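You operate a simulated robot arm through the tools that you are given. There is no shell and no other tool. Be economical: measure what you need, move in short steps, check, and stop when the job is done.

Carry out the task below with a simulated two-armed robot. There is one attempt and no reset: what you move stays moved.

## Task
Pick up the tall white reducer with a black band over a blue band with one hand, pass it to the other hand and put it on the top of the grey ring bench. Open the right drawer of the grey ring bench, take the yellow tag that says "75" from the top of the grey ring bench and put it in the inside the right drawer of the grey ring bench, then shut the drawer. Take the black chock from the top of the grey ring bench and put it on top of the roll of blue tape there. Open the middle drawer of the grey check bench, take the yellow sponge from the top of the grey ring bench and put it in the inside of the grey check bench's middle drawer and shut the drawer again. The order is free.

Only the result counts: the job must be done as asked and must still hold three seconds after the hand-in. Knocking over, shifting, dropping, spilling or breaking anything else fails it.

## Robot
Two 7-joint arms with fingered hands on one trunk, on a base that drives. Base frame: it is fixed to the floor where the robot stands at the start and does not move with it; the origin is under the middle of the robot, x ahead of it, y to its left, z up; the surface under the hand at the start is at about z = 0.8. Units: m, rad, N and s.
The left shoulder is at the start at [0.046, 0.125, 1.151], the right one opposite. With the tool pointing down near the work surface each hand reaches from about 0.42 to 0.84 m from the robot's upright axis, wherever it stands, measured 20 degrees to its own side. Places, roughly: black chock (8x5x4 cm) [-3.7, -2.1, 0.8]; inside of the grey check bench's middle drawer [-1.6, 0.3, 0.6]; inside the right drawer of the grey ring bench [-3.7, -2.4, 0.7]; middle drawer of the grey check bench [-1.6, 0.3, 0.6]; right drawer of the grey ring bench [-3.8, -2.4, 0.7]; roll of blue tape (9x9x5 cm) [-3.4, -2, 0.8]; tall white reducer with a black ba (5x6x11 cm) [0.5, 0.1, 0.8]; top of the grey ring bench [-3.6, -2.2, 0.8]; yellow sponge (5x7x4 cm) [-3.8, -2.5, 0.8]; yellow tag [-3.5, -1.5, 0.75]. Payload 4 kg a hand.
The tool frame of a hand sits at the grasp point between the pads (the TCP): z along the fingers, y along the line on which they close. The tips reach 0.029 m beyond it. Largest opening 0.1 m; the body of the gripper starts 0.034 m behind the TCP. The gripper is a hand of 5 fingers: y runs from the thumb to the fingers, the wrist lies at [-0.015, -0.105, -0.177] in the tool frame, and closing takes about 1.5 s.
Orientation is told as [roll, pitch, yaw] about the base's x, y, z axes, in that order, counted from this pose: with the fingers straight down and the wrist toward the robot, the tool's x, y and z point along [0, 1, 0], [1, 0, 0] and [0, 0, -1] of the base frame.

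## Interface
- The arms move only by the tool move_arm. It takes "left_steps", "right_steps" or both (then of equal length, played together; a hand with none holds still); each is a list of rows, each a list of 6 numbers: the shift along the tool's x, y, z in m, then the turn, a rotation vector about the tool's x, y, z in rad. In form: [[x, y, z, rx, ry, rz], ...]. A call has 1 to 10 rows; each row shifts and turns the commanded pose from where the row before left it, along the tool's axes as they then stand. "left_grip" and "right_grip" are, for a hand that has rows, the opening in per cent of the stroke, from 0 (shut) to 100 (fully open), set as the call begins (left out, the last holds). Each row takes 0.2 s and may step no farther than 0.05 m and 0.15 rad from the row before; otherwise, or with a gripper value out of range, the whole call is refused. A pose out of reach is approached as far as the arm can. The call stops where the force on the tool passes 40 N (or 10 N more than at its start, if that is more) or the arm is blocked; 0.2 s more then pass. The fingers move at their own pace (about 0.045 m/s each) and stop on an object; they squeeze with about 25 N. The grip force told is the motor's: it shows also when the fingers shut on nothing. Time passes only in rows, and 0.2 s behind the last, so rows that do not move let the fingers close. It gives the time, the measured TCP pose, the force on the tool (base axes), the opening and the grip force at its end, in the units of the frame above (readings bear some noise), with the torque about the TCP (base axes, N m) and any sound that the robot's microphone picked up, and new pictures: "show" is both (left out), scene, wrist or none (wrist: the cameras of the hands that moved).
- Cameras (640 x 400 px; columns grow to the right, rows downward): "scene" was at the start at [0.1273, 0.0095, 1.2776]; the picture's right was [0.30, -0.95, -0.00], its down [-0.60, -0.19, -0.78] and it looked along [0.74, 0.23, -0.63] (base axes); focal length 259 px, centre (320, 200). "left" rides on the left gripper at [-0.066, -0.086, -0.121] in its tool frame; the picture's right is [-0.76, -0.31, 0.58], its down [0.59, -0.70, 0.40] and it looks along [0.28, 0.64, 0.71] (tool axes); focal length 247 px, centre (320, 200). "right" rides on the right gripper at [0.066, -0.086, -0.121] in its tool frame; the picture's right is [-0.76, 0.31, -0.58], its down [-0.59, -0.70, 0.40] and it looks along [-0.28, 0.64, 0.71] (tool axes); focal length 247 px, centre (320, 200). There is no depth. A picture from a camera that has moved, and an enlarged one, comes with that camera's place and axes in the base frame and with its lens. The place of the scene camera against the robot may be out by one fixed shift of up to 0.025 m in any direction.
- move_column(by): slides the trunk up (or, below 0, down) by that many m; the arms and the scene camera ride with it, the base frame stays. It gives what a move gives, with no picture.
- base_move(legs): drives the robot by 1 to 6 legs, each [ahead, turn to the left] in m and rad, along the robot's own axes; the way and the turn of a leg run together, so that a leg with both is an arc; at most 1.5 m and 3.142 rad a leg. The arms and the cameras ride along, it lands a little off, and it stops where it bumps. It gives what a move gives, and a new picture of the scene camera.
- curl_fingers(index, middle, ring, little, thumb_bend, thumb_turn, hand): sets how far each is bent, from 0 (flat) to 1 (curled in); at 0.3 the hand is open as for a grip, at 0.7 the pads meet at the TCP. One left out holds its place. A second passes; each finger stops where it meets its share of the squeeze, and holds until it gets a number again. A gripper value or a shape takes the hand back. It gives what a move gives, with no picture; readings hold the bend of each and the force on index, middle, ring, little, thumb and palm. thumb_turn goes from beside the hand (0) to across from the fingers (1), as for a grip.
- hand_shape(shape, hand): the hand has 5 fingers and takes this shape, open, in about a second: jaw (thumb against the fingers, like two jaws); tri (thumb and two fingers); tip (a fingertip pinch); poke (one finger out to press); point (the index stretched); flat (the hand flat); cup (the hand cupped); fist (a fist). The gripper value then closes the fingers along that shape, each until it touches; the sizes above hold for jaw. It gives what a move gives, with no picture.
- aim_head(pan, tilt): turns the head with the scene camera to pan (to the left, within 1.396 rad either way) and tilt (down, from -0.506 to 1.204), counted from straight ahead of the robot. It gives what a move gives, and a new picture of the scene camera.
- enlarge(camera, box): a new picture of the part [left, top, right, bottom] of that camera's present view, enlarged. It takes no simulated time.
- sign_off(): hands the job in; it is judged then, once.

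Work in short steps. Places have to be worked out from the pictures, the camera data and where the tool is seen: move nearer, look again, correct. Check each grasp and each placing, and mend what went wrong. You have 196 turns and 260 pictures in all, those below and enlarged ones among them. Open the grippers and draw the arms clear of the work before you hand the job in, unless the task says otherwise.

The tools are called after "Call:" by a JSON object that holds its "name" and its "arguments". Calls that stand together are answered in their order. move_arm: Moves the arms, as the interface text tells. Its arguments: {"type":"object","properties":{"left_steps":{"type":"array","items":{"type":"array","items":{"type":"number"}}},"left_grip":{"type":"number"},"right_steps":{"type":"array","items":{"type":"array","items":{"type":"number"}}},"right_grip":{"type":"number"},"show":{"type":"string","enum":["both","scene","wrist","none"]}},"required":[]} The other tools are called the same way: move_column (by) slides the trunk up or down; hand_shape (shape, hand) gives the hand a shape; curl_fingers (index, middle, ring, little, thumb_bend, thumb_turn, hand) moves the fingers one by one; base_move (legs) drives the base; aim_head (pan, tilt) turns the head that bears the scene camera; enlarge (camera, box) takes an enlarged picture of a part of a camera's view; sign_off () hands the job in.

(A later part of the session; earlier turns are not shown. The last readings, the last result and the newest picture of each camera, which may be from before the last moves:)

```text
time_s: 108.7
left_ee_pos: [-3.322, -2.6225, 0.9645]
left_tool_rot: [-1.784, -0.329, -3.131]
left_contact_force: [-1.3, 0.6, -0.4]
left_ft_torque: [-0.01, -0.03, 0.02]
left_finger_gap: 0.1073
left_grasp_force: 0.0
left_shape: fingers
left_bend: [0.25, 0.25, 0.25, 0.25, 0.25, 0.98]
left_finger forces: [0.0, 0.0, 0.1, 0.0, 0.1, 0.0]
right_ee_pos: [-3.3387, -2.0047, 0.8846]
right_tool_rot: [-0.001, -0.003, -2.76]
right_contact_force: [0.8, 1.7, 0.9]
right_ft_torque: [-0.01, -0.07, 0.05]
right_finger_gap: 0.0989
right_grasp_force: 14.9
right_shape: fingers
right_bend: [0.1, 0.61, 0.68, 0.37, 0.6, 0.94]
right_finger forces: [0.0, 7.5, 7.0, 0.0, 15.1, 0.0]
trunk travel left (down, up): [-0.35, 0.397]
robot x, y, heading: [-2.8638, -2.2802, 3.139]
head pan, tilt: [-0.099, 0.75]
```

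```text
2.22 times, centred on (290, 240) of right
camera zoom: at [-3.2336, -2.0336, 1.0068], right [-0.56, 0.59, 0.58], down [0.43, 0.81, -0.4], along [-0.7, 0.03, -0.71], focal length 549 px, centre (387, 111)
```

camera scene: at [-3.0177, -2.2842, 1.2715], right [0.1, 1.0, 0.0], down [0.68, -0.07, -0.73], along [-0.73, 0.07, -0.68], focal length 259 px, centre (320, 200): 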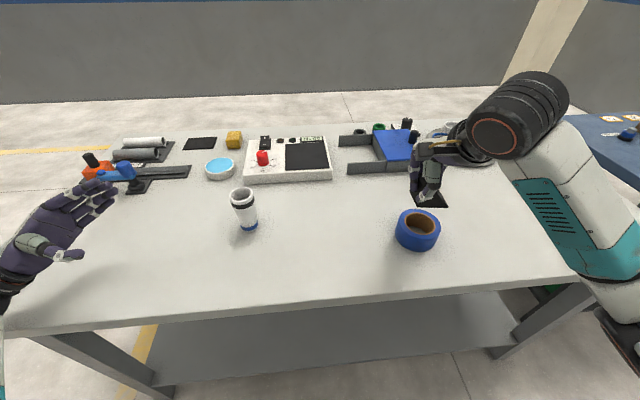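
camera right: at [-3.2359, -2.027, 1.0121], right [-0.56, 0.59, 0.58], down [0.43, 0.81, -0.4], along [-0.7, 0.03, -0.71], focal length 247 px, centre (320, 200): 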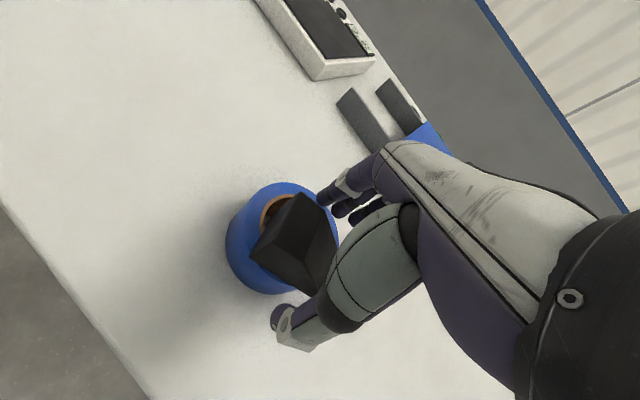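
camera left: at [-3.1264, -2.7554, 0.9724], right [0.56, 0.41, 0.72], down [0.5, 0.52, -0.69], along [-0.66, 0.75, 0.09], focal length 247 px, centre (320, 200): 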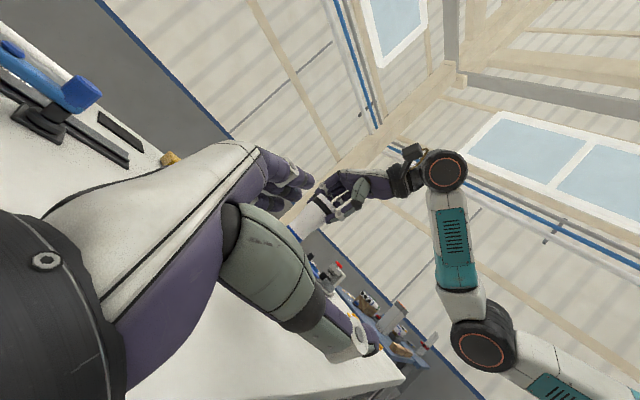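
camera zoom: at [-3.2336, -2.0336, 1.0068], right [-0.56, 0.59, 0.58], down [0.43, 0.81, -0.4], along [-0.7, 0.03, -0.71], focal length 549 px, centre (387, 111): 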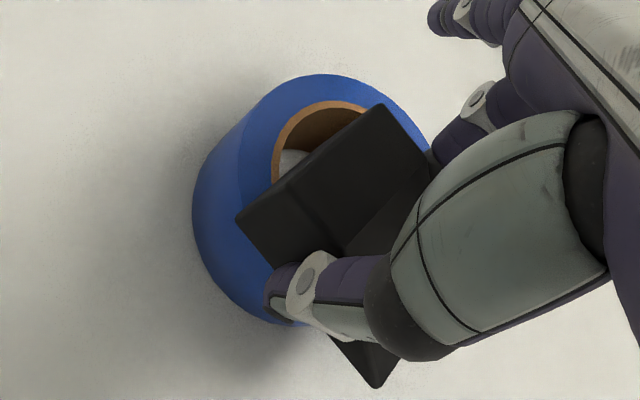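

Solid grip with thumb, middle and ring. I'll lift 1.2 cm, shift the chock ~2 cm to the roll's centre, and look.

Call:
{"name": "move_arm", "arguments": {"right_steps": [[0, 0, -0.007, 0, 0, 0], [0, 0, -0.006, 0, 0, 0], [0.0136, 0.0172, 0, 0, 0, 0]], "show": "none"}}

Call:
{"name": "enlarge", "arguments": {"camera": "scene", "box": [360, 140, 520, 270]}}

Call:
{"name": "enlarge", "arguments": {"camera": "right", "box": [210, 150, 370, 330]}}

```text
time_s: 109.5
left_ee_pos: [-3.3237, -2.6227, 0.9634]
left_tool_rot: [-1.784, -0.327, -3.132]
left_contact_force: [-1.2, 0.4, -0.1]
left_ft_torque: [0.02, 0.01, 0.0]
left_finger_gap: 0.1078
left_grasp_force: 0.0
left_shape: fingers
left_bend: [0.25, 0.25, 0.25, 0.25, 0.25, 0.98]
left_finger forces: [0.0, 0.0, 0.0, 0.1, 0.1, 0.0]
right_ee_pos: [-3.3498, -2.0232, 0.8982]
right_tool_rot: [-0.001, -0.001, -2.762]
right_contact_force: [-0.1, 0.4, -2.0]
right_ft_torque: [0.01, 0.01, 0.0]
right_finger_gap: 0.0985
right_grasp_force: 14.3
right_shape: fingers
right_bend: [0.1, 0.61, 0.68, 0.37, 0.6, 0.93]
right_finger forces: [0.0, 7.5, 6.6, 0.0, 13.9, 0.1]
trunk travel left (down, up): [-0.35, 0.397]
robot x, y, heading: [-2.8634, -2.2755, 3.143]
head pan, tilt: [-0.099, 0.75]
```

```text
3.08 times, centred on (440, 205) of scene
camera zoom: at [-3.0177, -2.2843, 1.2715], right [0.1, 1.0, 0.0], down [0.68, -0.07, -0.73], along [-0.73, 0.07, -0.68], focal length 796 px, centre (-49, 185)
```

zoom: 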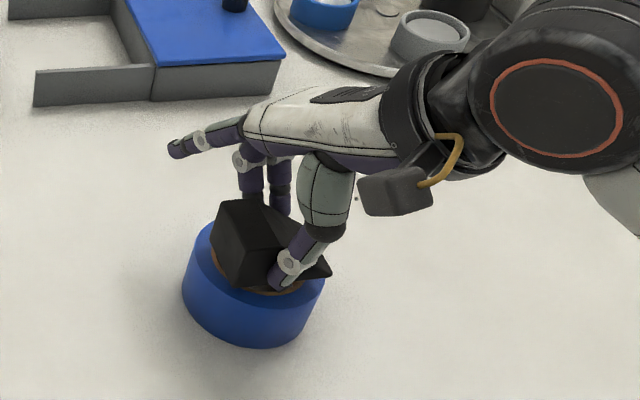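

```text
2.22 times, centred on (290, 240) of right
camera zoom: at [-3.2452, -2.0527, 1.0202], right [-0.57, 0.59, 0.58], down [0.43, 0.81, -0.4], along [-0.7, 0.03, -0.71], focal length 549 px, centre (387, 111)
```

zoom: 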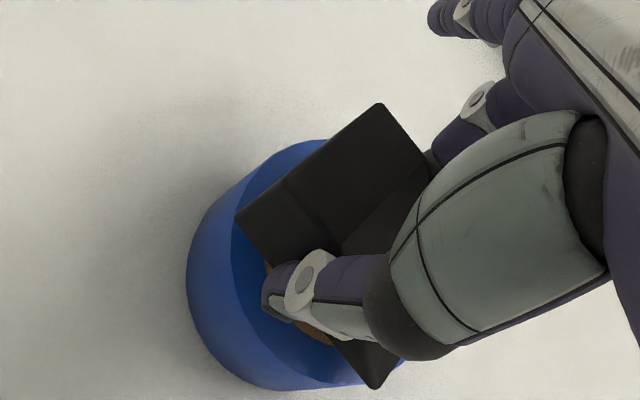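

Now well centred. I'll lower it onto the roll and release.

Call:
{"name": "move_arm", "arguments": {"right_steps": [[0, 0, 0.006, 0, 0, 0], [0, 0, 0.005, 0, 0, 0], [0, 0, 0.002, 0, 0, 0]], "show": "none"}}

Call:
{"name": "curl_fingers", "arguments": {"hand": "right", "index": 0.1, "middle": 0.35, "ring": 0.35, "thumb_bend": 0.3}}

Call:
{"name": "enlarge", "arguments": {"camera": "scene", "box": [360, 140, 520, 270]}}

Call:
{"name": "enlarge", "arguments": {"camera": "right", "box": [210, 150, 370, 330]}}

```text
time_s: 110.3
left_ee_pos: [-3.322, -2.6217, 0.9628]
left_tool_rot: [-1.784, -0.328, -3.132]
left_contact_force: [-0.3, 0.1, 0.4]
left_ft_torque: [0.0, 0.02, -0.02]
left_finger_gap: 0.1075
left_grasp_force: 0.1
left_shape: fingers
left_bend: [0.25, 0.25, 0.25, 0.25, 0.25, 0.98]
left_finger forces: [0.0, 0.0, 0.0, 0.0, 0.1, 0.0]
right_ee_pos: [-3.3497, -2.0225, 0.8849]
right_tool_rot: [-0.001, -0.002, -2.761]
right_contact_force: [-0.3, 1.3, 1.0]
right_ft_torque: [-0.04, -0.01, 0.0]
right_finger_gap: 0.0986
right_grasp_force: 14.5
right_shape: fingers
right_bend: [0.1, 0.61, 0.69, 0.37, 0.61, 0.93]
right_finger forces: [0.0, 7.6, 6.6, 0.0, 14.0, 0.0]
trunk travel left (down, up): [-0.35, 0.397]
robot x, y, heading: [-2.866, -2.2778, 3.138]
head pan, tilt: [-0.099, 0.75]
```

```text
time_s: 111.3
left_ee_pos: [-3.3226, -2.6226, 0.9632]
left_tool_rot: [-1.783, -0.326, -3.133]
left_contact_force: [0.1, -0.3, -1.0]
left_ft_torque: [0.01, -0.01, 0.0]
left_finger_gap: 0.1075
left_grasp_force: 0.0
left_shape: fingers
left_bend: [0.25, 0.25, 0.25, 0.25, 0.25, 0.98]
left_finger forces: [0.1, 0.0, 0.1, 0.1, 0.0, 0.0]
right_ee_pos: [-3.3504, -2.0231, 0.8853]
right_tool_rot: [0.001, -0.002, -2.761]
right_contact_force: [-0.2, 0.0, -0.3]
right_ft_torque: [0.02, 0.0, 0.02]
right_finger_gap: 0.126
right_grasp_force: 0.0
right_shape: fingers
right_bend: [0.1, 0.35, 0.35, 0.37, 0.3, 0.99]
right_finger forces: [0.0, 0.0, 0.0, 0.0, 0.0, 0.1]
trunk travel left (down, up): [-0.35, 0.397]
robot x, y, heading: [-2.8617, -2.2763, 3.14]
head pan, tilt: [-0.099, 0.75]
```

```text
3.08 times, centred on (440, 205) of scene
camera zoom: at [-3.0174, -2.2841, 1.2716], right [0.1, 1.0, 0.0], down [0.68, -0.07, -0.73], along [-0.73, 0.07, -0.68], focal length 796 px, centre (-49, 185)
```

zoom: 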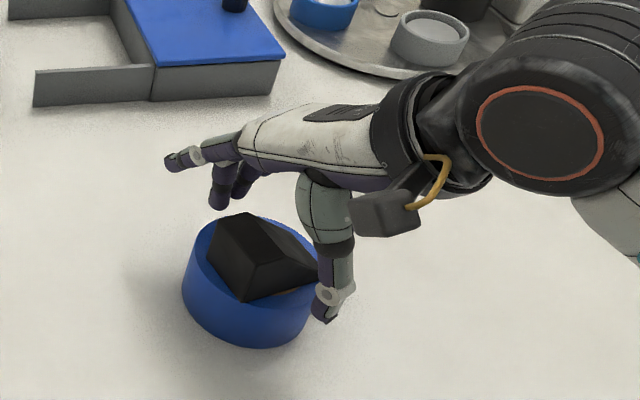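

```text
2.22 times, centred on (290, 240) of right
camera zoom: at [-3.2448, -2.0526, 1.0073], right [-0.56, 0.59, 0.58], down [0.43, 0.81, -0.4], along [-0.7, 0.03, -0.71], focal length 549 px, centre (387, 111)
```

zoom: 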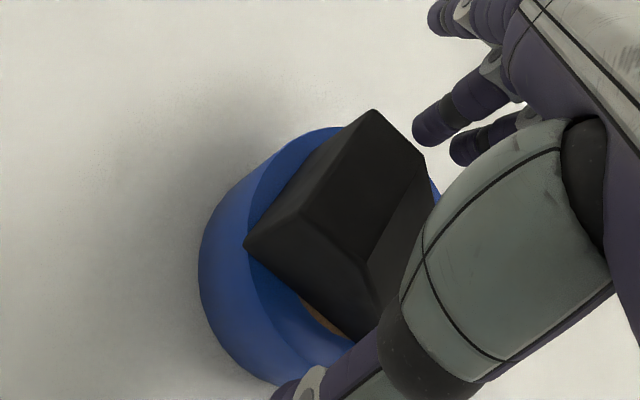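

The chock now sits squarely on the roll. I'll raise the hand and check, then look at the tags.

Call:
{"name": "move_arm", "arguments": {"right_steps": [[0, 0, -0.03, 0, 0, 0], [0, 0, -0.04, 0, 0, 0], [0, 0, -0.04, 0, 0, 0], [0, 0, -0.04, 0, 0, 0]], "show": "none"}}

Call:
{"name": "aim_head", "arguments": {"pan": -0.5, "tilt": 0.6}}

```text
time_s: 112.3
left_ee_pos: [-3.3229, -2.6221, 0.9636]
left_tool_rot: [-1.785, -0.329, -3.133]
left_contact_force: [-0.3, -0.4, -0.8]
left_ft_torque: [-0.02, 0.01, 0.0]
left_finger_gap: 0.1077
left_grasp_force: 0.1
left_shape: fingers
left_bend: [0.25, 0.25, 0.25, 0.25, 0.25, 0.98]
left_finger forces: [0.0, 0.0, 0.1, 0.0, 0.0, 0.0]
right_ee_pos: [-3.3491, -2.0233, 1.0351]
right_tool_rot: [-0.001, 0.0, -2.761]
right_contact_force: [-0.1, -0.5, 0.3]
right_ft_torque: [-0.04, 0.01, 0.0]
right_finger_gap: 0.1261
right_grasp_force: 0.1
right_shape: fingers
right_bend: [0.1, 0.35, 0.35, 0.37, 0.3, 0.99]
right_finger forces: [0.1, 0.0, 0.1, 0.0, 0.0, 0.1]
trunk travel left (down, up): [-0.35, 0.397]
robot x, y, heading: [-2.8689, -2.2791, -3.144]
head pan, tilt: [-0.099, 0.75]
```

```text
time_s: 113.2
left_ee_pos: [-3.3226, -2.6224, 0.9644]
left_tool_rot: [-1.784, -0.326, -3.133]
left_contact_force: [-0.3, -0.7, 0.0]
left_ft_torque: [0.01, 0.0, 0.0]
left_finger_gap: 0.1078
left_grasp_force: 0.0
left_shape: fingers
left_bend: [0.25, 0.25, 0.25, 0.25, 0.25, 0.98]
left_finger forces: [0.0, 0.0, 0.0, 0.1, 0.1, 0.1]
right_ee_pos: [-3.3488, -2.0222, 1.0356]
right_tool_rot: [-0.001, -0.002, -2.762]
right_contact_force: [0.1, 0.3, 0.7]
right_ft_torque: [-0.04, -0.01, 0.01]
right_finger_gap: 0.126
right_grasp_force: 0.0
right_shape: fingers
right_bend: [0.1, 0.35, 0.35, 0.37, 0.3, 0.99]
right_finger forces: [0.0, 0.0, 0.1, 0.0, 0.0, 0.1]
trunk travel left (down, up): [-0.35, 0.397]
robot x, y, heading: [-2.8642, -2.2745, -3.145]
head pan, tilt: [-0.499, 0.6]
camera scene: at [-3.0126, -2.2501, 1.2844], right [0.48, 0.88, 0.0], down [0.5, -0.27, -0.82], along [-0.72, 0.39, -0.57], focal length 259 px, centre (320, 200)
```

scene: 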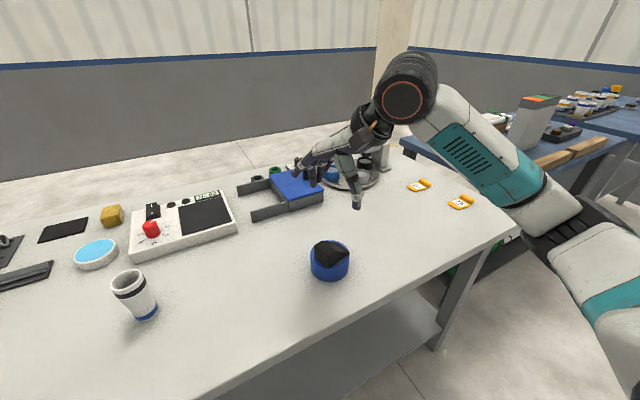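

Reducer and chock look good. I'll zoom in on the two yellow tags to read them.

Call:
{"name": "enlarge", "arguments": {"camera": "scene", "box": [395, 165, 491, 225]}}

```text
6.67 times, centred on (443, 195) of scene
camera zoom: at [-3.0126, -2.2501, 1.2844], right [0.48, 0.88, 0.0], down [0.5, -0.27, -0.82], along [-0.72, 0.39, -0.57], focal length 1725 px, centre (-500, 233)
```

zoom: 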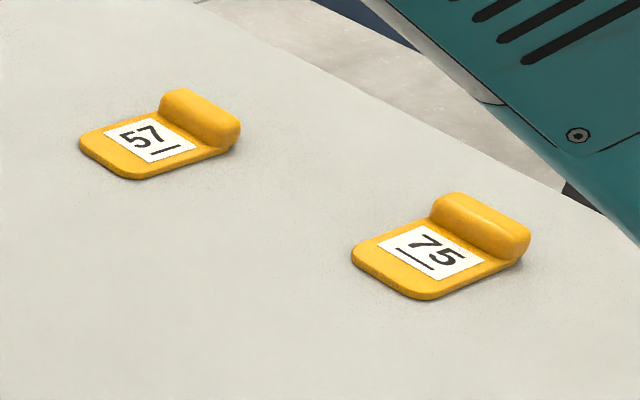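

The second tag (nearer the table's corner) reads "75", at about (−3.385, −1.525). I'll raise the left hand for clearance and drive sideways to face it.

Call:
{"name": "move_arm", "arguments": {"left_steps": [[-0.045, 0, 0, 0, 0, 0], [-0.045, 0, 0, 0, 0, 0], [-0.045, 0, 0, 0, 0, 0], [-0.045, 0, 0, 0, 0, 0]], "show": "none"}}

Call:
{"name": "base_move", "arguments": {"legs": [[-0.15, 0], [0, -1.57], [0.52, 0], [0, 1.57]]}}

```text
time_s: 114.2
left_ee_pos: [-3.2657, -2.6596, 1.1292]
left_tool_rot: [-1.785, -0.326, -3.131]
left_contact_force: [0.1, 0.3, -0.4]
left_ft_torque: [0.01, 0.0, -0.01]
left_finger_gap: 0.1077
left_grasp_force: 0.2
left_shape: fingers
left_bend: [0.25, 0.25, 0.25, 0.25, 0.25, 0.98]
left_finger forces: [0.0, 0.0, 0.0, 0.1, 0.0, 0.0]
right_ee_pos: [-3.3492, -2.023, 1.0361]
right_tool_rot: [0.0, -0.002, -2.76]
right_contact_force: [1.0, 0.5, 1.2]
right_ft_torque: [-0.01, -0.01, -0.01]
right_finger_gap: 0.1262
right_grasp_force: 0.1
right_shape: fingers
right_bend: [0.1, 0.35, 0.35, 0.37, 0.3, 0.99]
right_finger forces: [0.1, 0.0, 0.1, 0.0, 0.0, 0.1]
trunk travel left (down, up): [-0.35, 0.397]
robot x, y, heading: [-2.8656, -2.2797, 3.144]
head pan, tilt: [-0.499, 0.6]
```

```text
time_s: 126.0
left_ee_pos: [-3.1127, -2.1521, 1.1289]
left_tool_rot: [-1.784, -0.329, -3.124]
left_contact_force: [0.0, 0.1, 0.1]
left_ft_torque: [-0.01, 0.01, 0.0]
left_finger_gap: 0.1074
left_grasp_force: 0.1
left_shape: fingers
left_bend: [0.25, 0.25, 0.25, 0.25, 0.25, 0.98]
left_finger forces: [0.0, 0.0, 0.0, 0.0, 0.0, 0.1]
right_ee_pos: [-3.1991, -1.5146, 1.0353]
right_tool_rot: [0.001, -0.002, -2.754]
right_contact_force: [0.1, 0.0, 0.2]
right_ft_torque: [0.01, -0.02, 0.0]
right_finger_gap: 0.1261
right_grasp_force: 0.1
right_shape: fingers
right_bend: [0.1, 0.35, 0.35, 0.37, 0.3, 0.99]
right_finger forces: [0.1, 0.1, 0.0, 0.0, 0.1, 0.0]
trunk travel left (down, up): [-0.35, 0.397]
robot x, y, heading: [-2.7148, -1.7613, -3.135]
head pan, tilt: [-0.499, 0.6]
camera scene: at [-2.8621, -1.7402, 1.2844], right [0.47, 0.88, 0.0], down [0.5, -0.27, -0.82], along [-0.73, 0.39, -0.57], focal length 259 px, centre (320, 200)
```

scene: 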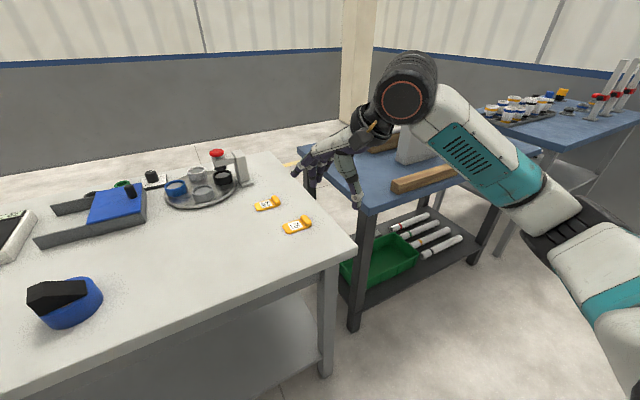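

I'll move a bit closer and bring the right hand near the tag for a wrist view.

Call:
{"name": "base_move", "arguments": {"legs": [[0.12, 0]]}}

Call:
{"name": "hand_shape", "arguments": {"hand": "right", "shape": "jaw"}}

Call:
{"name": "enlarge", "arguments": {"camera": "scene", "box": [230, 170, 358, 250]}}

```text
time_s: 127.2
left_ee_pos: [-3.2364, -2.1534, 1.1289]
left_tool_rot: [-1.785, -0.326, -3.124]
left_contact_force: [-0.7, -0.5, -0.1]
left_ft_torque: [-0.01, 0.0, 0.0]
left_finger_gap: 0.1075
left_grasp_force: 0.1
left_shape: fingers
left_bend: [0.25, 0.25, 0.25, 0.25, 0.25, 0.98]
left_finger forces: [0.1, 0.0, 0.0, 0.0, 0.1, 0.0]
right_ee_pos: [-3.3226, -1.5147, 1.0346]
right_tool_rot: [-0.002, -0.001, -2.755]
right_contact_force: [0.2, -0.2, 0.2]
right_ft_torque: [-0.01, -0.02, 0.0]
right_finger_gap: 0.1263
right_grasp_force: 0.0
right_shape: fingers
right_bend: [0.1, 0.35, 0.35, 0.37, 0.3, 0.99]
right_finger forces: [0.1, 0.1, 0.1, 0.0, 0.0, 0.1]
trunk travel left (down, up): [-0.35, 0.397]
robot x, y, heading: [-2.8367, -1.7638, -3.138]
head pan, tilt: [-0.499, 0.6]
camera scene: at [-2.9848, -1.7409, 1.2842], right [0.47, 0.88, 0.0], down [0.5, -0.27, -0.82], along [-0.73, 0.39, -0.57], focal length 259 px, centre (320, 200)
```

scene: 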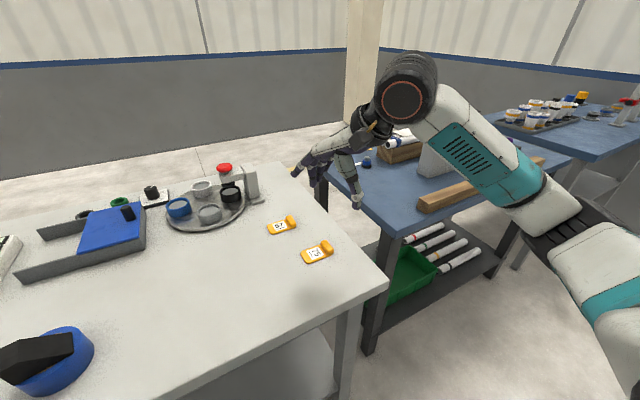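

```text
time_s: 128.2
left_ee_pos: [-3.2353, -2.1524, 1.1282]
left_tool_rot: [-1.784, -0.327, -3.125]
left_contact_force: [0.5, 0.5, 1.3]
left_ft_torque: [-0.03, -0.02, -0.01]
left_finger_gap: 0.1077
left_grasp_force: 0.1
left_shape: fingers
left_bend: [0.25, 0.25, 0.25, 0.25, 0.25, 0.98]
left_finger forces: [0.0, 0.0, 0.0, 0.0, 0.0, 0.1]
right_ee_pos: [-3.3224, -1.5155, 1.0355]
right_tool_rot: [0.0, -0.002, -2.755]
right_contact_force: [-0.1, -0.6, 0.4]
right_ft_torque: [0.0, -0.02, 0.0]
right_finger_gap: 0.0999
right_grasp_force: 0.0
right_shape: jaw
right_bend: [0.3, 0.3, 0.3, 0.3, 0.3, 0.98]
right_finger forces: [0.1, 0.0, 0.0, 0.0, 0.0, 0.0]
trunk travel left (down, up): [-0.35, 0.397]
robot x, y, heading: [-2.8346, -1.7653, -3.136]
head pan, tilt: [-0.499, 0.6]
```

```text
5.00 times, centred on (294, 210) of scene
camera zoom: at [-2.9836, -1.7409, 1.2845], right [0.47, 0.88, 0.0], down [0.5, -0.27, -0.82], along [-0.73, 0.39, -0.57], focal length 1294 px, centre (450, 150)
```

zoom: 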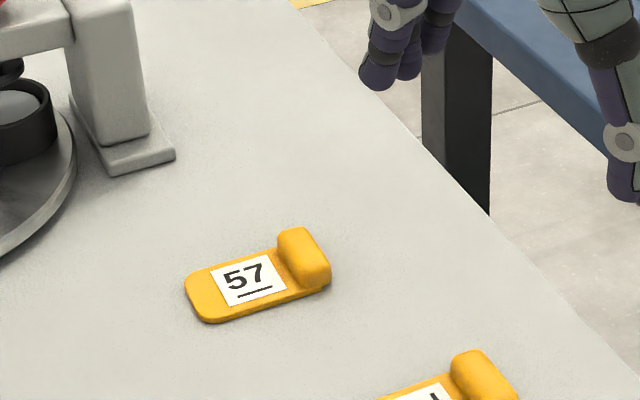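

Tag "75" lies with its raised lip at the +y end, near (−3.38, −1.50). I'll align the hand to grip across its width and move above it.

Call:
{"name": "move_arm", "arguments": {"right_steps": [[0, 0, 0, 0, 0, 0.125], [0, 0, 0, 0, 0, 0.125], [-0.009, 0.029, 0, 0, 0, 0], [-0.009, 0.029, 0, 0, 0, 0], [0, 0, 0.03, 0, 0, 0]]}}

Call:
{"name": "enlarge", "arguments": {"camera": "right", "box": [200, 200, 360, 340]}}

```text
time_s: 129.3
left_ee_pos: [-3.235, -2.1539, 1.1291]
left_tool_rot: [-1.782, -0.326, -3.124]
left_contact_force: [-0.2, -0.2, 0.3]
left_ft_torque: [-0.01, -0.04, 0.04]
left_finger_gap: 0.1072
left_grasp_force: 0.0
left_shape: fingers
left_bend: [0.25, 0.25, 0.25, 0.25, 0.25, 0.98]
left_finger forces: [0.0, 0.1, 0.1, 0.0, 0.0, 0.1]
right_ee_pos: [-3.3821, -1.5034, 1.005]
right_tool_rot: [-0.001, -0.001, -3.005]
right_contact_force: [0.0, 0.3, 0.0]
right_ft_torque: [-0.01, 0.02, -0.01]
right_finger_gap: 0.0999
right_grasp_force: 0.1
right_shape: jaw
right_bend: [0.3, 0.3, 0.3, 0.3, 0.3, 0.98]
right_finger forces: [0.1, 0.0, 0.0, 0.0, 0.1, 0.1]
trunk travel left (down, up): [-0.35, 0.397]
robot x, y, heading: [-2.8392, -1.7691, -3.135]
head pan, tilt: [-0.499, 0.6]
camera scene: at [-2.9836, -1.7407, 1.2844], right [0.47, 0.88, 0.0], down [0.5, -0.27, -0.82], along [-0.73, 0.39, -0.57], focal length 259 px, centre (320, 200)
camera right: at [-3.2873, -1.5586, 1.1271], right [-0.41, 0.71, 0.58], down [0.62, 0.68, -0.4], along [-0.68, 0.19, -0.71], focal length 247 px, centre (320, 200)
```

scene: 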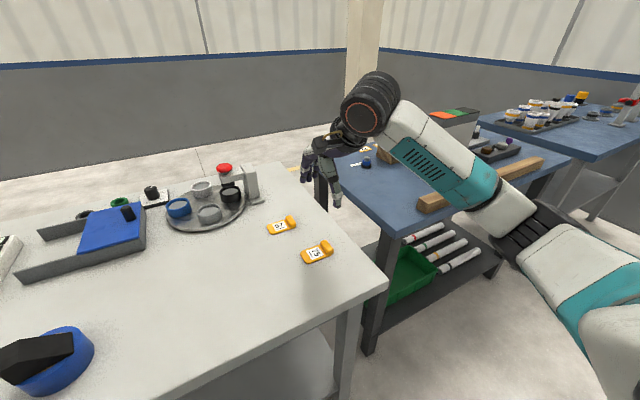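
right: 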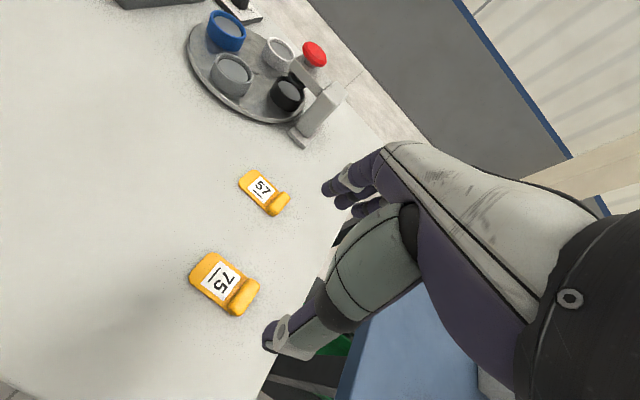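

```text
2.86 times, centred on (280, 270) of right
camera zoom: at [-3.2873, -1.5586, 1.1271], right [-0.41, 0.71, 0.58], down [0.62, 0.68, -0.4], along [-0.68, 0.19, -0.71], focal length 706 px, centre (434, 0)
```

zoom: 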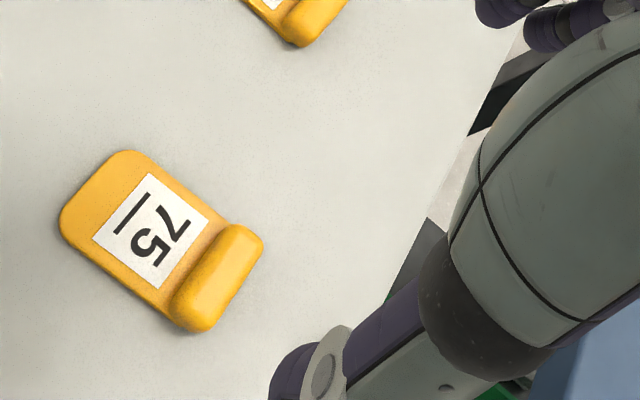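

The lip centre is at (−3.381, −1.486). I'll align and descend to just above the bench.

Call:
{"name": "move_arm", "arguments": {"right_steps": [[-0.009, 0, 0.04, 0, 0, 0], [0, 0, 0.04, 0, 0, 0], [0, 0, 0.04, 0, 0, 0], [0, 0, 0.03, 0, 0, 0], [0, 0, 0.014, 0, 0, 0]], "show": "wrist"}}

Call:
{"name": "enlarge", "arguments": {"camera": "scene", "box": [260, 180, 388, 280]}}

```text
time_s: 130.6
left_ee_pos: [-3.2363, -2.1532, 1.1292]
left_tool_rot: [-1.784, -0.325, -3.125]
left_contact_force: [-0.7, 0.8, 0.0]
left_ft_torque: [-0.01, -0.04, 0.05]
left_finger_gap: 0.1075
left_grasp_force: 0.2
left_shape: fingers
left_bend: [0.25, 0.25, 0.25, 0.25, 0.25, 0.98]
left_finger forces: [0.0, 0.0, 0.0, 0.0, 0.0, 0.0]
right_ee_pos: [-3.3829, -1.4969, 0.8402]
right_tool_rot: [0.0, 0.0, -3.004]
right_contact_force: [0.1, -0.7, 0.1]
right_ft_torque: [-0.03, -0.01, -0.02]
right_finger_gap: 0.0998
right_grasp_force: 0.1
right_shape: jaw
right_bend: [0.3, 0.3, 0.3, 0.3, 0.3, 0.98]
right_finger forces: [0.1, 0.1, 0.0, 0.0, 0.0, 0.0]
trunk travel left (down, up): [-0.35, 0.397]
robot x, y, heading: [-2.8365, -1.7644, -3.133]
head pan, tilt: [-0.499, 0.6]
camera right: at [-3.2885, -1.5504, 0.962], right [-0.41, 0.71, 0.58], down [0.62, 0.68, -0.4], along [-0.68, 0.19, -0.71], focal length 247 px, centre (320, 200)
```

right: 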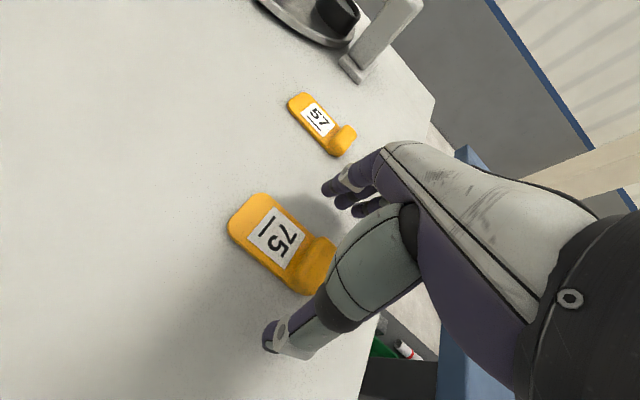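

```text
4.00 times, centred on (324, 230) of scene
camera zoom: at [-2.9837, -1.7409, 1.2845], right [0.47, 0.88, 0.0], down [0.5, -0.27, -0.82], along [-0.73, 0.39, -0.57], focal length 1035 px, centre (304, 80)
```

zoom: 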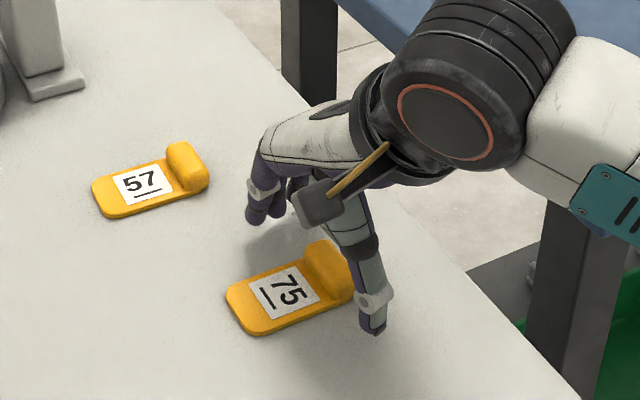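

Thumb would meet just beyond the lip; I'll shift 1.5 cm toward the plate, lower 9 mm more, and close.

Call:
{"name": "move_arm", "arguments": {"right_steps": [[0.015, 0, 0, 0, 0, 0], [0, 0, 0.006, 0, 0, 0], [0, 0, 0.003, 0, 0, 0]], "show": "none"}}

Call:
{"name": "move_arm", "arguments": {"right_steps": [[0, 0, 0, 0, 0, 0], [0, 0, 0, 0, 0, 0], [0, 0, 0, 0, 0, 0], [0, 0, 0, 0, 0, 0], [0, 0, 0, 0, 0, 0], [0, 0, 0, 0, 0, 0], [0, 0, 0, 0, 0, 0]], "right_grip": 0, "show": "wrist"}}

Call:
{"name": "enlarge", "arguments": {"camera": "scene", "box": [260, 180, 388, 280]}}

```text
time_s: 131.3
left_ee_pos: [-3.2357, -2.1528, 1.1292]
left_tool_rot: [-1.784, -0.328, -3.125]
left_contact_force: [-0.3, -0.5, 0.6]
left_ft_torque: [-0.03, -0.01, -0.02]
left_finger_gap: 0.1075
left_grasp_force: 0.1
left_shape: fingers
left_bend: [0.25, 0.25, 0.25, 0.25, 0.25, 0.98]
left_finger forces: [0.0, 0.1, 0.1, 0.0, 0.0, 0.1]
right_ee_pos: [-3.3816, -1.5118, 0.8319]
right_tool_rot: [-0.001, -0.002, -3.005]
right_contact_force: [-0.1, -0.2, 0.3]
right_ft_torque: [0.01, -0.01, 0.03]
right_finger_gap: 0.0996
right_grasp_force: 0.2
right_shape: jaw
right_bend: [0.3, 0.3, 0.3, 0.3, 0.3, 0.98]
right_finger forces: [0.0, 0.1, 0.1, 0.0, 0.0, 0.1]
trunk travel left (down, up): [-0.35, 0.397]
robot x, y, heading: [-2.8358, -1.766, -3.13]
head pan, tilt: [-0.499, 0.6]
```

```text
time_s: 132.9
left_ee_pos: [-3.2359, -2.1543, 1.1293]
left_tool_rot: [-1.785, -0.329, -3.125]
left_contact_force: [-0.7, 0.0, -0.4]
left_ft_torque: [-0.05, 0.0, -0.02]
left_finger_gap: 0.1074
left_grasp_force: 0.0
left_shape: fingers
left_bend: [0.25, 0.25, 0.25, 0.25, 0.25, 0.98]
left_finger forces: [0.0, 0.1, 0.1, 0.0, 0.0, 0.0]
right_ee_pos: [-3.3798, -1.5111, 0.8334]
right_tool_rot: [-0.001, -0.002, -3.007]
right_contact_force: [-0.6, -0.1, 9.3]
right_ft_torque: [0.03, -0.05, -0.06]
right_finger_gap: 0.0307
right_grasp_force: 24.9
right_shape: jaw
right_bend: [0.5, 0.53, 0.74, 0.56, 0.45, 1.0]
right_finger forces: [10.4, 12.5, 3.0, 0.0, 23.6, 0.0]
trunk travel left (down, up): [-0.35, 0.397]
robot x, y, heading: [-2.8387, -1.7668, -3.133]
head pan, tilt: [-0.499, 0.6]
camera right: at [-3.2858, -1.5657, 0.9545], right [-0.4, 0.71, 0.58], down [0.62, 0.68, -0.4], along [-0.68, 0.19, -0.71], focal length 247 px, centre (320, 200)
```

right: 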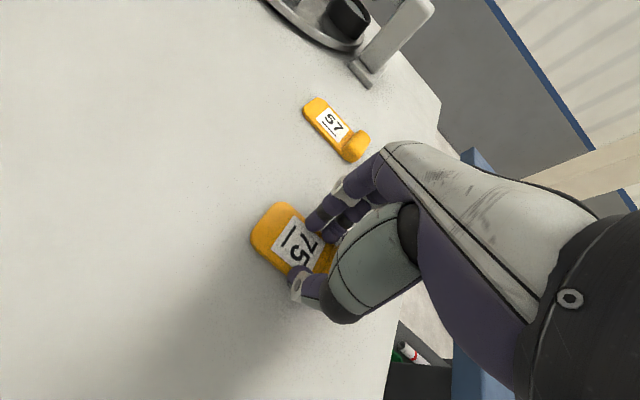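

```text
4.00 times, centred on (324, 230) of scene
camera zoom: at [-2.983, -1.7412, 1.2846], right [0.47, 0.88, 0.0], down [0.5, -0.27, -0.83], along [-0.73, 0.39, -0.56], focal length 1035 px, centre (304, 80)
```

zoom: 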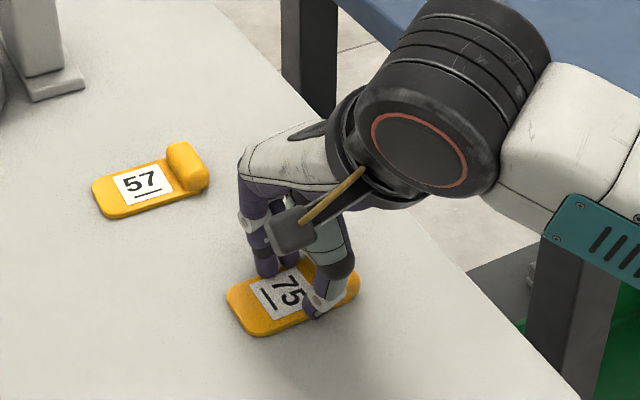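

Gripped with 23 N across its width. I'll lift and check.

Call:
{"name": "move_arm", "arguments": {"right_steps": [[0, 0, -0.03, 0, 0, 0], [0, 0, -0.045, 0, 0, 0], [0, 0, -0.045, 0, 0, 0], [0, 0, -0.045, 0, 0, 0], [0, 0, -0.045, 0, 0, 0]], "show": "wrist"}}

Call:
{"name": "enlarge", "arguments": {"camera": "scene", "box": [260, 130, 388, 230]}}

```text
time_s: 134.2
left_ee_pos: [-3.2355, -2.1524, 1.1298]
left_tool_rot: [-1.784, -0.329, -3.124]
left_contact_force: [0.1, -0.4, -0.2]
left_ft_torque: [-0.02, -0.02, -0.04]
left_finger_gap: 0.1076
left_grasp_force: 0.0
left_shape: fingers
left_bend: [0.25, 0.25, 0.25, 0.25, 0.25, 0.98]
left_finger forces: [0.1, 0.1, 0.1, 0.0, 0.1, 0.0]
right_ee_pos: [-3.3809, -1.5121, 1.0405]
right_tool_rot: [0.0, 0.0, -3.004]
right_contact_force: [0.3, 0.1, -0.6]
right_ft_torque: [0.01, -0.01, -0.02]
right_finger_gap: 0.0293
right_grasp_force: 24.7
right_shape: jaw
right_bend: [0.5, 0.53, 0.74, 0.56, 0.47, 1.0]
right_finger forces: [9.8, 9.4, 3.6, 0.1, 20.9, 0.0]
trunk travel left (down, up): [-0.35, 0.397]
robot x, y, heading: [-2.8384, -1.7634, -3.133]
head pan, tilt: [-0.499, 0.6]
camera right: at [-3.2855, -1.5654, 1.1622], right [-0.41, 0.71, 0.58], down [0.62, 0.68, -0.4], along [-0.67, 0.19, -0.71], focal length 247 px, centre (320, 200)
```

right: 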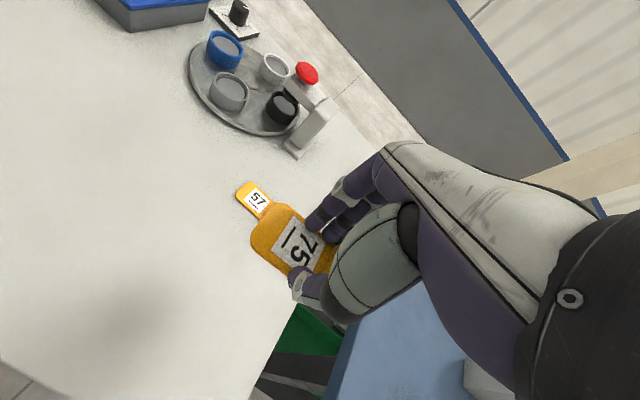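

```text
4.00 times, centred on (324, 180) of scene
camera zoom: at [-2.9836, -1.7412, 1.2845], right [0.47, 0.88, 0.0], down [0.5, -0.27, -0.82], along [-0.73, 0.39, -0.57], focal length 1035 px, centre (304, 280)
```

zoom: 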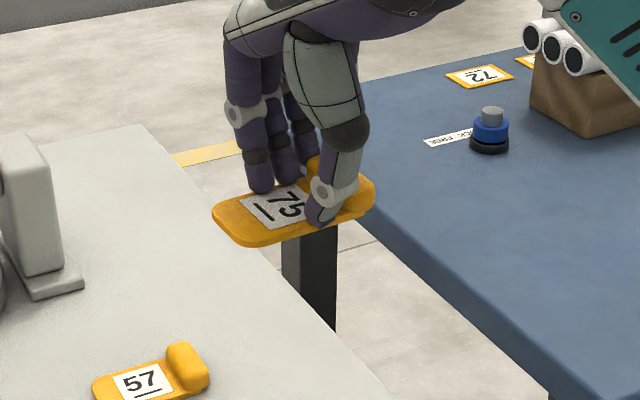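

The tag is held securely. Now I'll drive around the −y end of the bench toward its −x (drawer) side, in stages.

Call:
{"name": "base_move", "arguments": {"legs": [[-0.15, 0], [0, 1.56], [1.45, 0], [0.5, 0], [0, -1.57]]}}

Call:
{"name": "aim_head", "arguments": {"pan": 0.2, "tilt": 0.35}}

```text
time_s: 152.6
left_ee_pos: [-3.1028, -4.0644, 1.1297]
left_tool_rot: [-1.783, -0.327, -3.136]
left_contact_force: [-0.1, 0.4, -0.1]
left_ft_torque: [-0.02, -0.01, -0.01]
left_finger_gap: 0.1077
left_grasp_force: 0.1
left_shape: fingers
left_bend: [0.25, 0.25, 0.25, 0.25, 0.25, 0.98]
left_finger forces: [0.0, 0.0, 0.1, 0.0, 0.0, 0.0]
right_ee_pos: [-3.2405, -3.4202, 1.0393]
right_tool_rot: [-0.001, -0.003, -3.016]
right_contact_force: [-1.1, -0.3, -1.0]
right_ft_torque: [-0.02, 0.04, 0.0]
right_finger_gap: 0.0226
right_grasp_force: 24.7
right_shape: jaw
right_bend: [0.77, 0.77, 0.74, 0.56, 0.83, 1.0]
right_finger forces: [0.1, 0.1, 0.0, 0.1, 0.0, 0.1]
trunk travel left (down, up): [-0.35, 0.397]
robot x, y, heading: [-2.6989, -3.6833, 3.139]
head pan, tilt: [-0.499, 0.6]
camera scene: at [-2.8462, -3.6552, 1.2844], right [0.48, 0.88, 0.0], down [0.49, -0.27, -0.82], along [-0.72, 0.4, -0.57], focal length 259 px, centre (320, 200)
```

scene: 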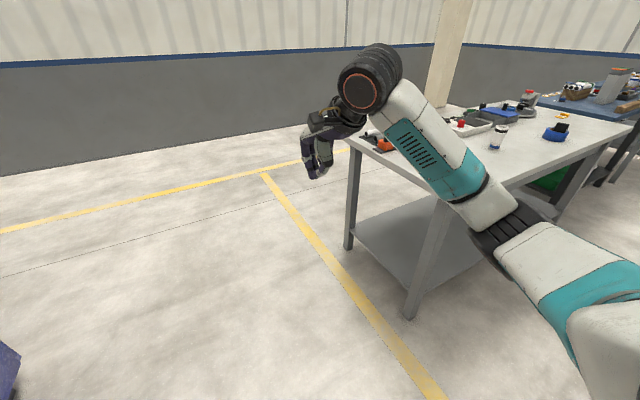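

```text
time_s: 153.6
left_ee_pos: [-3.1038, -4.0638, 1.129]
left_tool_rot: [-1.786, -0.327, -3.137]
left_contact_force: [0.8, 0.1, -0.2]
left_ft_torque: [-0.01, -0.02, 0.0]
left_finger_gap: 0.1076
left_grasp_force: 0.0
left_shape: fingers
left_bend: [0.25, 0.25, 0.25, 0.25, 0.25, 0.98]
left_finger forces: [0.0, 0.1, 0.1, 0.0, 0.0, 0.0]
right_ee_pos: [-3.2408, -3.4206, 1.0395]
right_tool_rot: [-0.001, -0.001, -3.017]
right_contact_force: [-0.8, 0.8, -0.6]
right_ft_torque: [-0.02, 0.04, 0.05]
right_finger_gap: 0.0224
right_grasp_force: 25.1
right_shape: jaw
right_bend: [0.77, 0.77, 0.74, 0.56, 0.83, 1.0]
right_finger forces: [0.0, 0.0, 0.1, 0.0, 0.0, 0.0]
trunk travel left (down, up): [-0.35, 0.397]
robot x, y, heading: [-2.7009, -3.6814, 3.137]
head pan, tilt: [0.201, 0.351]
camera scene: at [-2.8602, -3.716, 1.3072], right [-0.19, 0.98, 0.0], down [0.34, 0.07, -0.94], along [-0.92, -0.18, -0.34], focal length 259 px, centre (320, 200)
```

scene: 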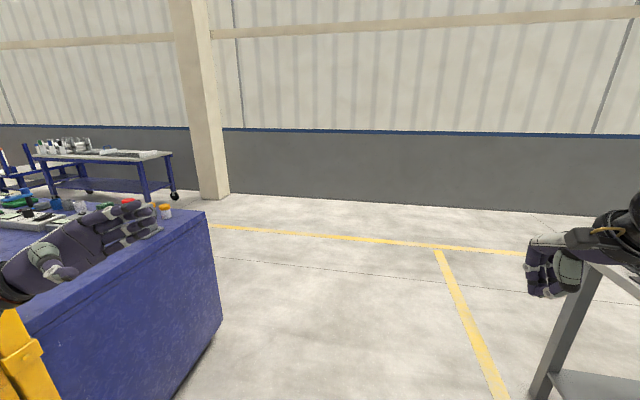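

The tag has slipped out of the hand during the drive. I'll look back along the route to find it.

Call:
{"name": "aim_head", "arguments": {"pan": -1.39, "tilt": 0.5}}

Call:
{"name": "base_move", "arguments": {"legs": [[0, -1.57]]}}

```text
time_s: 155.3
left_ee_pos: [-3.1027, -4.0642, 1.1294]
left_tool_rot: [-1.785, -0.325, -3.137]
left_contact_force: [-0.2, 0.4, 1.0]
left_ft_torque: [-0.01, -0.02, -0.02]
left_finger_gap: 0.1077
left_grasp_force: 0.2
left_shape: fingers
left_bend: [0.25, 0.25, 0.25, 0.25, 0.25, 0.98]
left_finger forces: [0.1, 0.0, 0.0, 0.0, 0.0, 0.0]
right_ee_pos: [-3.2408, -3.4206, 1.0396]
right_tool_rot: [0.001, -0.003, -3.016]
right_contact_force: [1.0, -0.4, 0.3]
right_ft_torque: [-0.01, 0.0, 0.02]
right_finger_gap: 0.0225
right_grasp_force: 25.3
right_shape: jaw
right_bend: [0.77, 0.77, 0.74, 0.56, 0.83, 1.0]
right_finger forces: [0.0, 0.1, 0.0, 0.0, 0.0, 0.0]
trunk travel left (down, up): [-0.35, 0.397]
robot x, y, heading: [-2.6956, -3.681, 3.133]
head pan, tilt: [-1.389, 0.499]
camera scene: at [-2.7849, -3.6084, 1.2936], right [0.98, 0.18, 0.0], down [0.08, -0.47, -0.88], along [-0.15, 0.86, -0.48], focal length 259 px, centre (320, 200)
```

scene: 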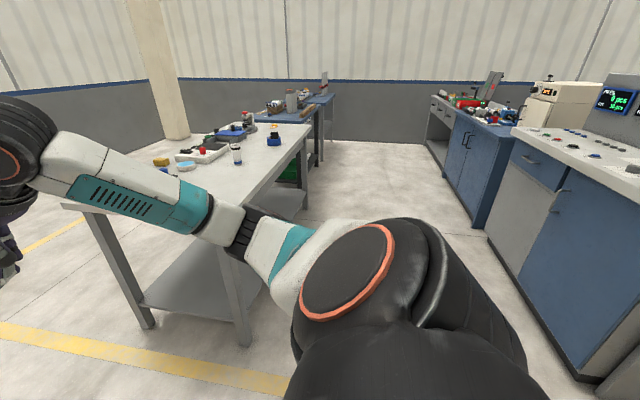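

```text
time_s: 159.6
left_ee_pos: [-3.0929, -3.2867, 1.1281]
left_tool_rot: [-1.786, -0.326, 1.6]
left_contact_force: [0.5, 0.3, -0.1]
left_ft_torque: [-0.01, 0.02, -0.04]
left_finger_gap: 0.1078
left_grasp_force: 0.0
left_shape: fingers
left_bend: [0.25, 0.25, 0.25, 0.25, 0.25, 0.98]
left_finger forces: [0.0, 0.0, 0.0, 0.0, 0.1, 0.1]
right_ee_pos: [-2.4526, -3.1337, 1.0397]
right_tool_rot: [0.0, -0.002, 1.72]
right_contact_force: [0.0, 0.5, 0.5]
right_ft_torque: [-0.03, 0.02, 0.01]
right_finger_gap: 0.0223
right_grasp_force: 24.7
right_shape: jaw
right_bend: [0.77, 0.77, 0.74, 0.56, 0.83, 1.0]
right_finger forces: [0.1, 0.0, 0.0, 0.1, 0.1, 0.0]
trunk travel left (down, up): [-0.35, 0.397]
robot x, y, heading: [-2.7002, -3.6799, 1.591]
head pan, tilt: [-1.389, 0.499]
camera scene: at [-2.6236, -3.6228, 1.2935], right [0.2, -0.98, 0.0], down [-0.47, -0.1, -0.88], along [0.86, 0.17, -0.48], focal length 259 px, centre (320, 200)
```

scene: 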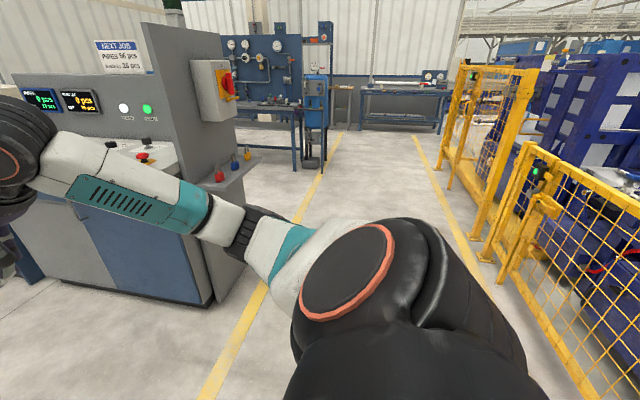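

Call:
{"name": "aim_head", "arguments": {"pan": 0.25, "tilt": 0.45}}

Call:
{"name": "aim_head", "arguments": {"pan": -0.3, "tilt": 0.7}}

```text
time_s: 161.2
left_ee_pos: [-3.0916, -3.2878, 1.1297]
left_tool_rot: [-1.786, -0.325, 1.6]
left_contact_force: [0.5, 0.5, 0.4]
left_ft_torque: [-0.02, 0.0, 0.0]
left_finger_gap: 0.1074
left_grasp_force: 0.0
left_shape: fingers
left_bend: [0.25, 0.25, 0.25, 0.25, 0.25, 0.98]
left_finger forces: [0.0, 0.0, 0.0, 0.1, 0.0, 0.0]
right_ee_pos: [-2.4524, -3.1337, 1.0391]
right_tool_rot: [0.0, -0.002, 1.719]
right_contact_force: [0.7, -0.1, 0.4]
right_ft_torque: [-0.02, 0.01, 0.03]
right_finger_gap: 0.0221
right_grasp_force: 25.7
right_shape: jaw
right_bend: [0.77, 0.77, 0.74, 0.56, 0.83, 1.0]
right_finger forces: [0.1, 0.1, 0.0, 0.1, 0.1, 0.0]
trunk travel left (down, up): [-0.35, 0.397]
robot x, y, heading: [-2.693, -3.6782, 1.588]
head pan, tilt: [0.25, 0.45]
camera scene: at [-2.7371, -3.5522, 1.298], right [0.96, 0.26, 0.0], down [0.12, -0.42, -0.9], along [-0.24, 0.87, -0.44], focal length 259 px, centre (320, 200)
```

scene: 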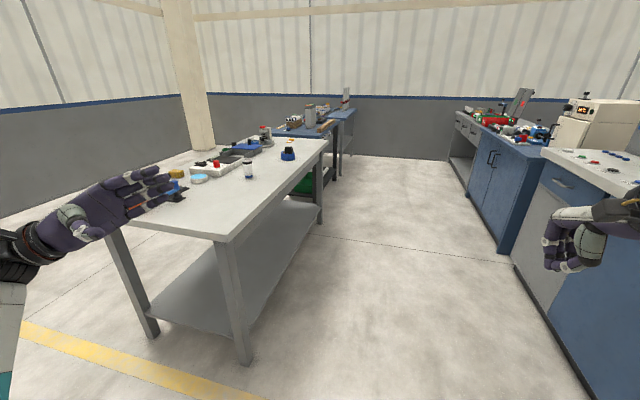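

```text
time_s: 162.2
left_ee_pos: [-3.0918, -3.2868, 1.1289]
left_tool_rot: [-1.785, -0.327, 1.601]
left_contact_force: [0.2, 0.0, 0.4]
left_ft_torque: [0.02, 0.02, 0.0]
left_finger_gap: 0.1076
left_grasp_force: 0.0
left_shape: fingers
left_bend: [0.25, 0.25, 0.25, 0.25, 0.25, 0.98]
left_finger forces: [0.1, 0.0, 0.0, 0.1, 0.0, 0.1]
right_ee_pos: [-2.4518, -3.1345, 1.0402]
right_tool_rot: [0.0, -0.002, 1.72]
right_contact_force: [-0.5, -1.3, -0.4]
right_ft_torque: [0.02, 0.0, -0.01]
right_finger_gap: 0.0225
right_grasp_force: 24.9
right_shape: jaw
right_bend: [0.77, 0.77, 0.74, 0.56, 0.83, 1.0]
right_finger forces: [0.1, 0.0, 0.0, 0.0, 0.0, 0.1]
trunk travel left (down, up): [-0.35, 0.397]
robot x, y, heading: [-2.7026, -3.681, 1.594]
head pan, tilt: [-0.3, 0.7]
camera scene: at [-2.6893, -3.5592, 1.2758], right [0.96, -0.28, 0.0], down [-0.18, -0.62, -0.76], along [0.21, 0.73, -0.64], focal length 259 px, centre (320, 200)
```

scene: 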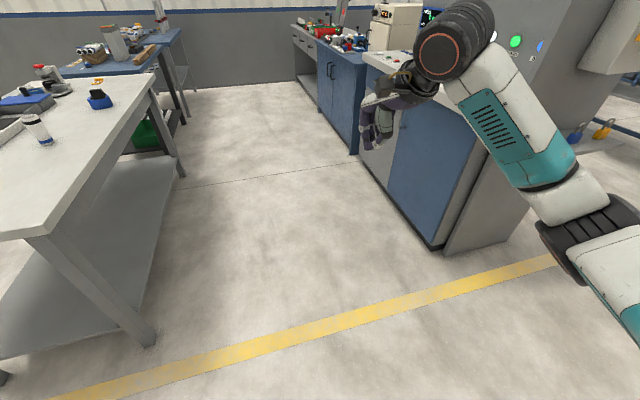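

I don't see the tag on the aisle floor. I'll enlarge the bench top area and the floor near where I lifted it.

Call:
{"name": "enlarge", "arguments": {"camera": "scene", "box": [20, 50, 220, 175]}}

Call:
{"name": "enlarge", "arguments": {"camera": "scene", "box": [150, 80, 390, 230]}}

```text
3.20 times, centred on (120, 112) of scene
camera zoom: at [-2.6893, -3.5592, 1.2758], right [0.96, -0.28, 0.0], down [-0.18, -0.62, -0.76], along [0.21, 0.73, -0.64], focal length 828 px, centre (960, 480)
```

zoom: 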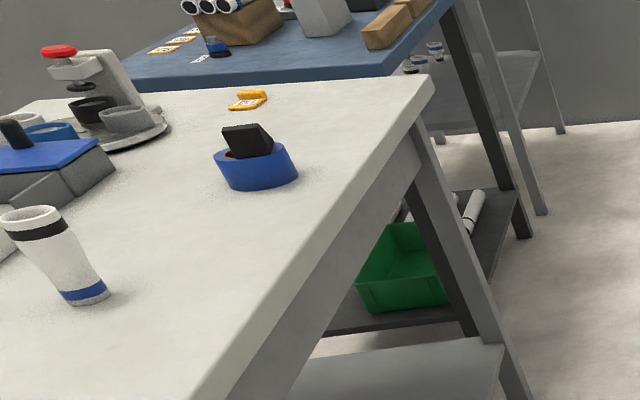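

```text
2.67 times, centred on (270, 155) of scene
camera zoom: at [-2.6893, -3.5592, 1.2758], right [0.96, -0.28, 0.0], down [-0.18, -0.62, -0.76], along [0.21, 0.73, -0.64], focal length 690 px, centre (453, 320)
```

zoom: 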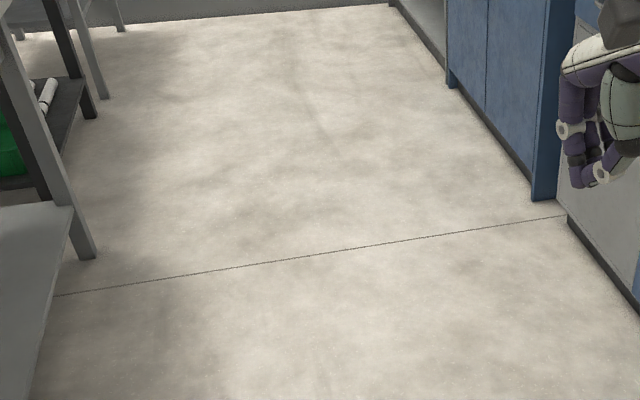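

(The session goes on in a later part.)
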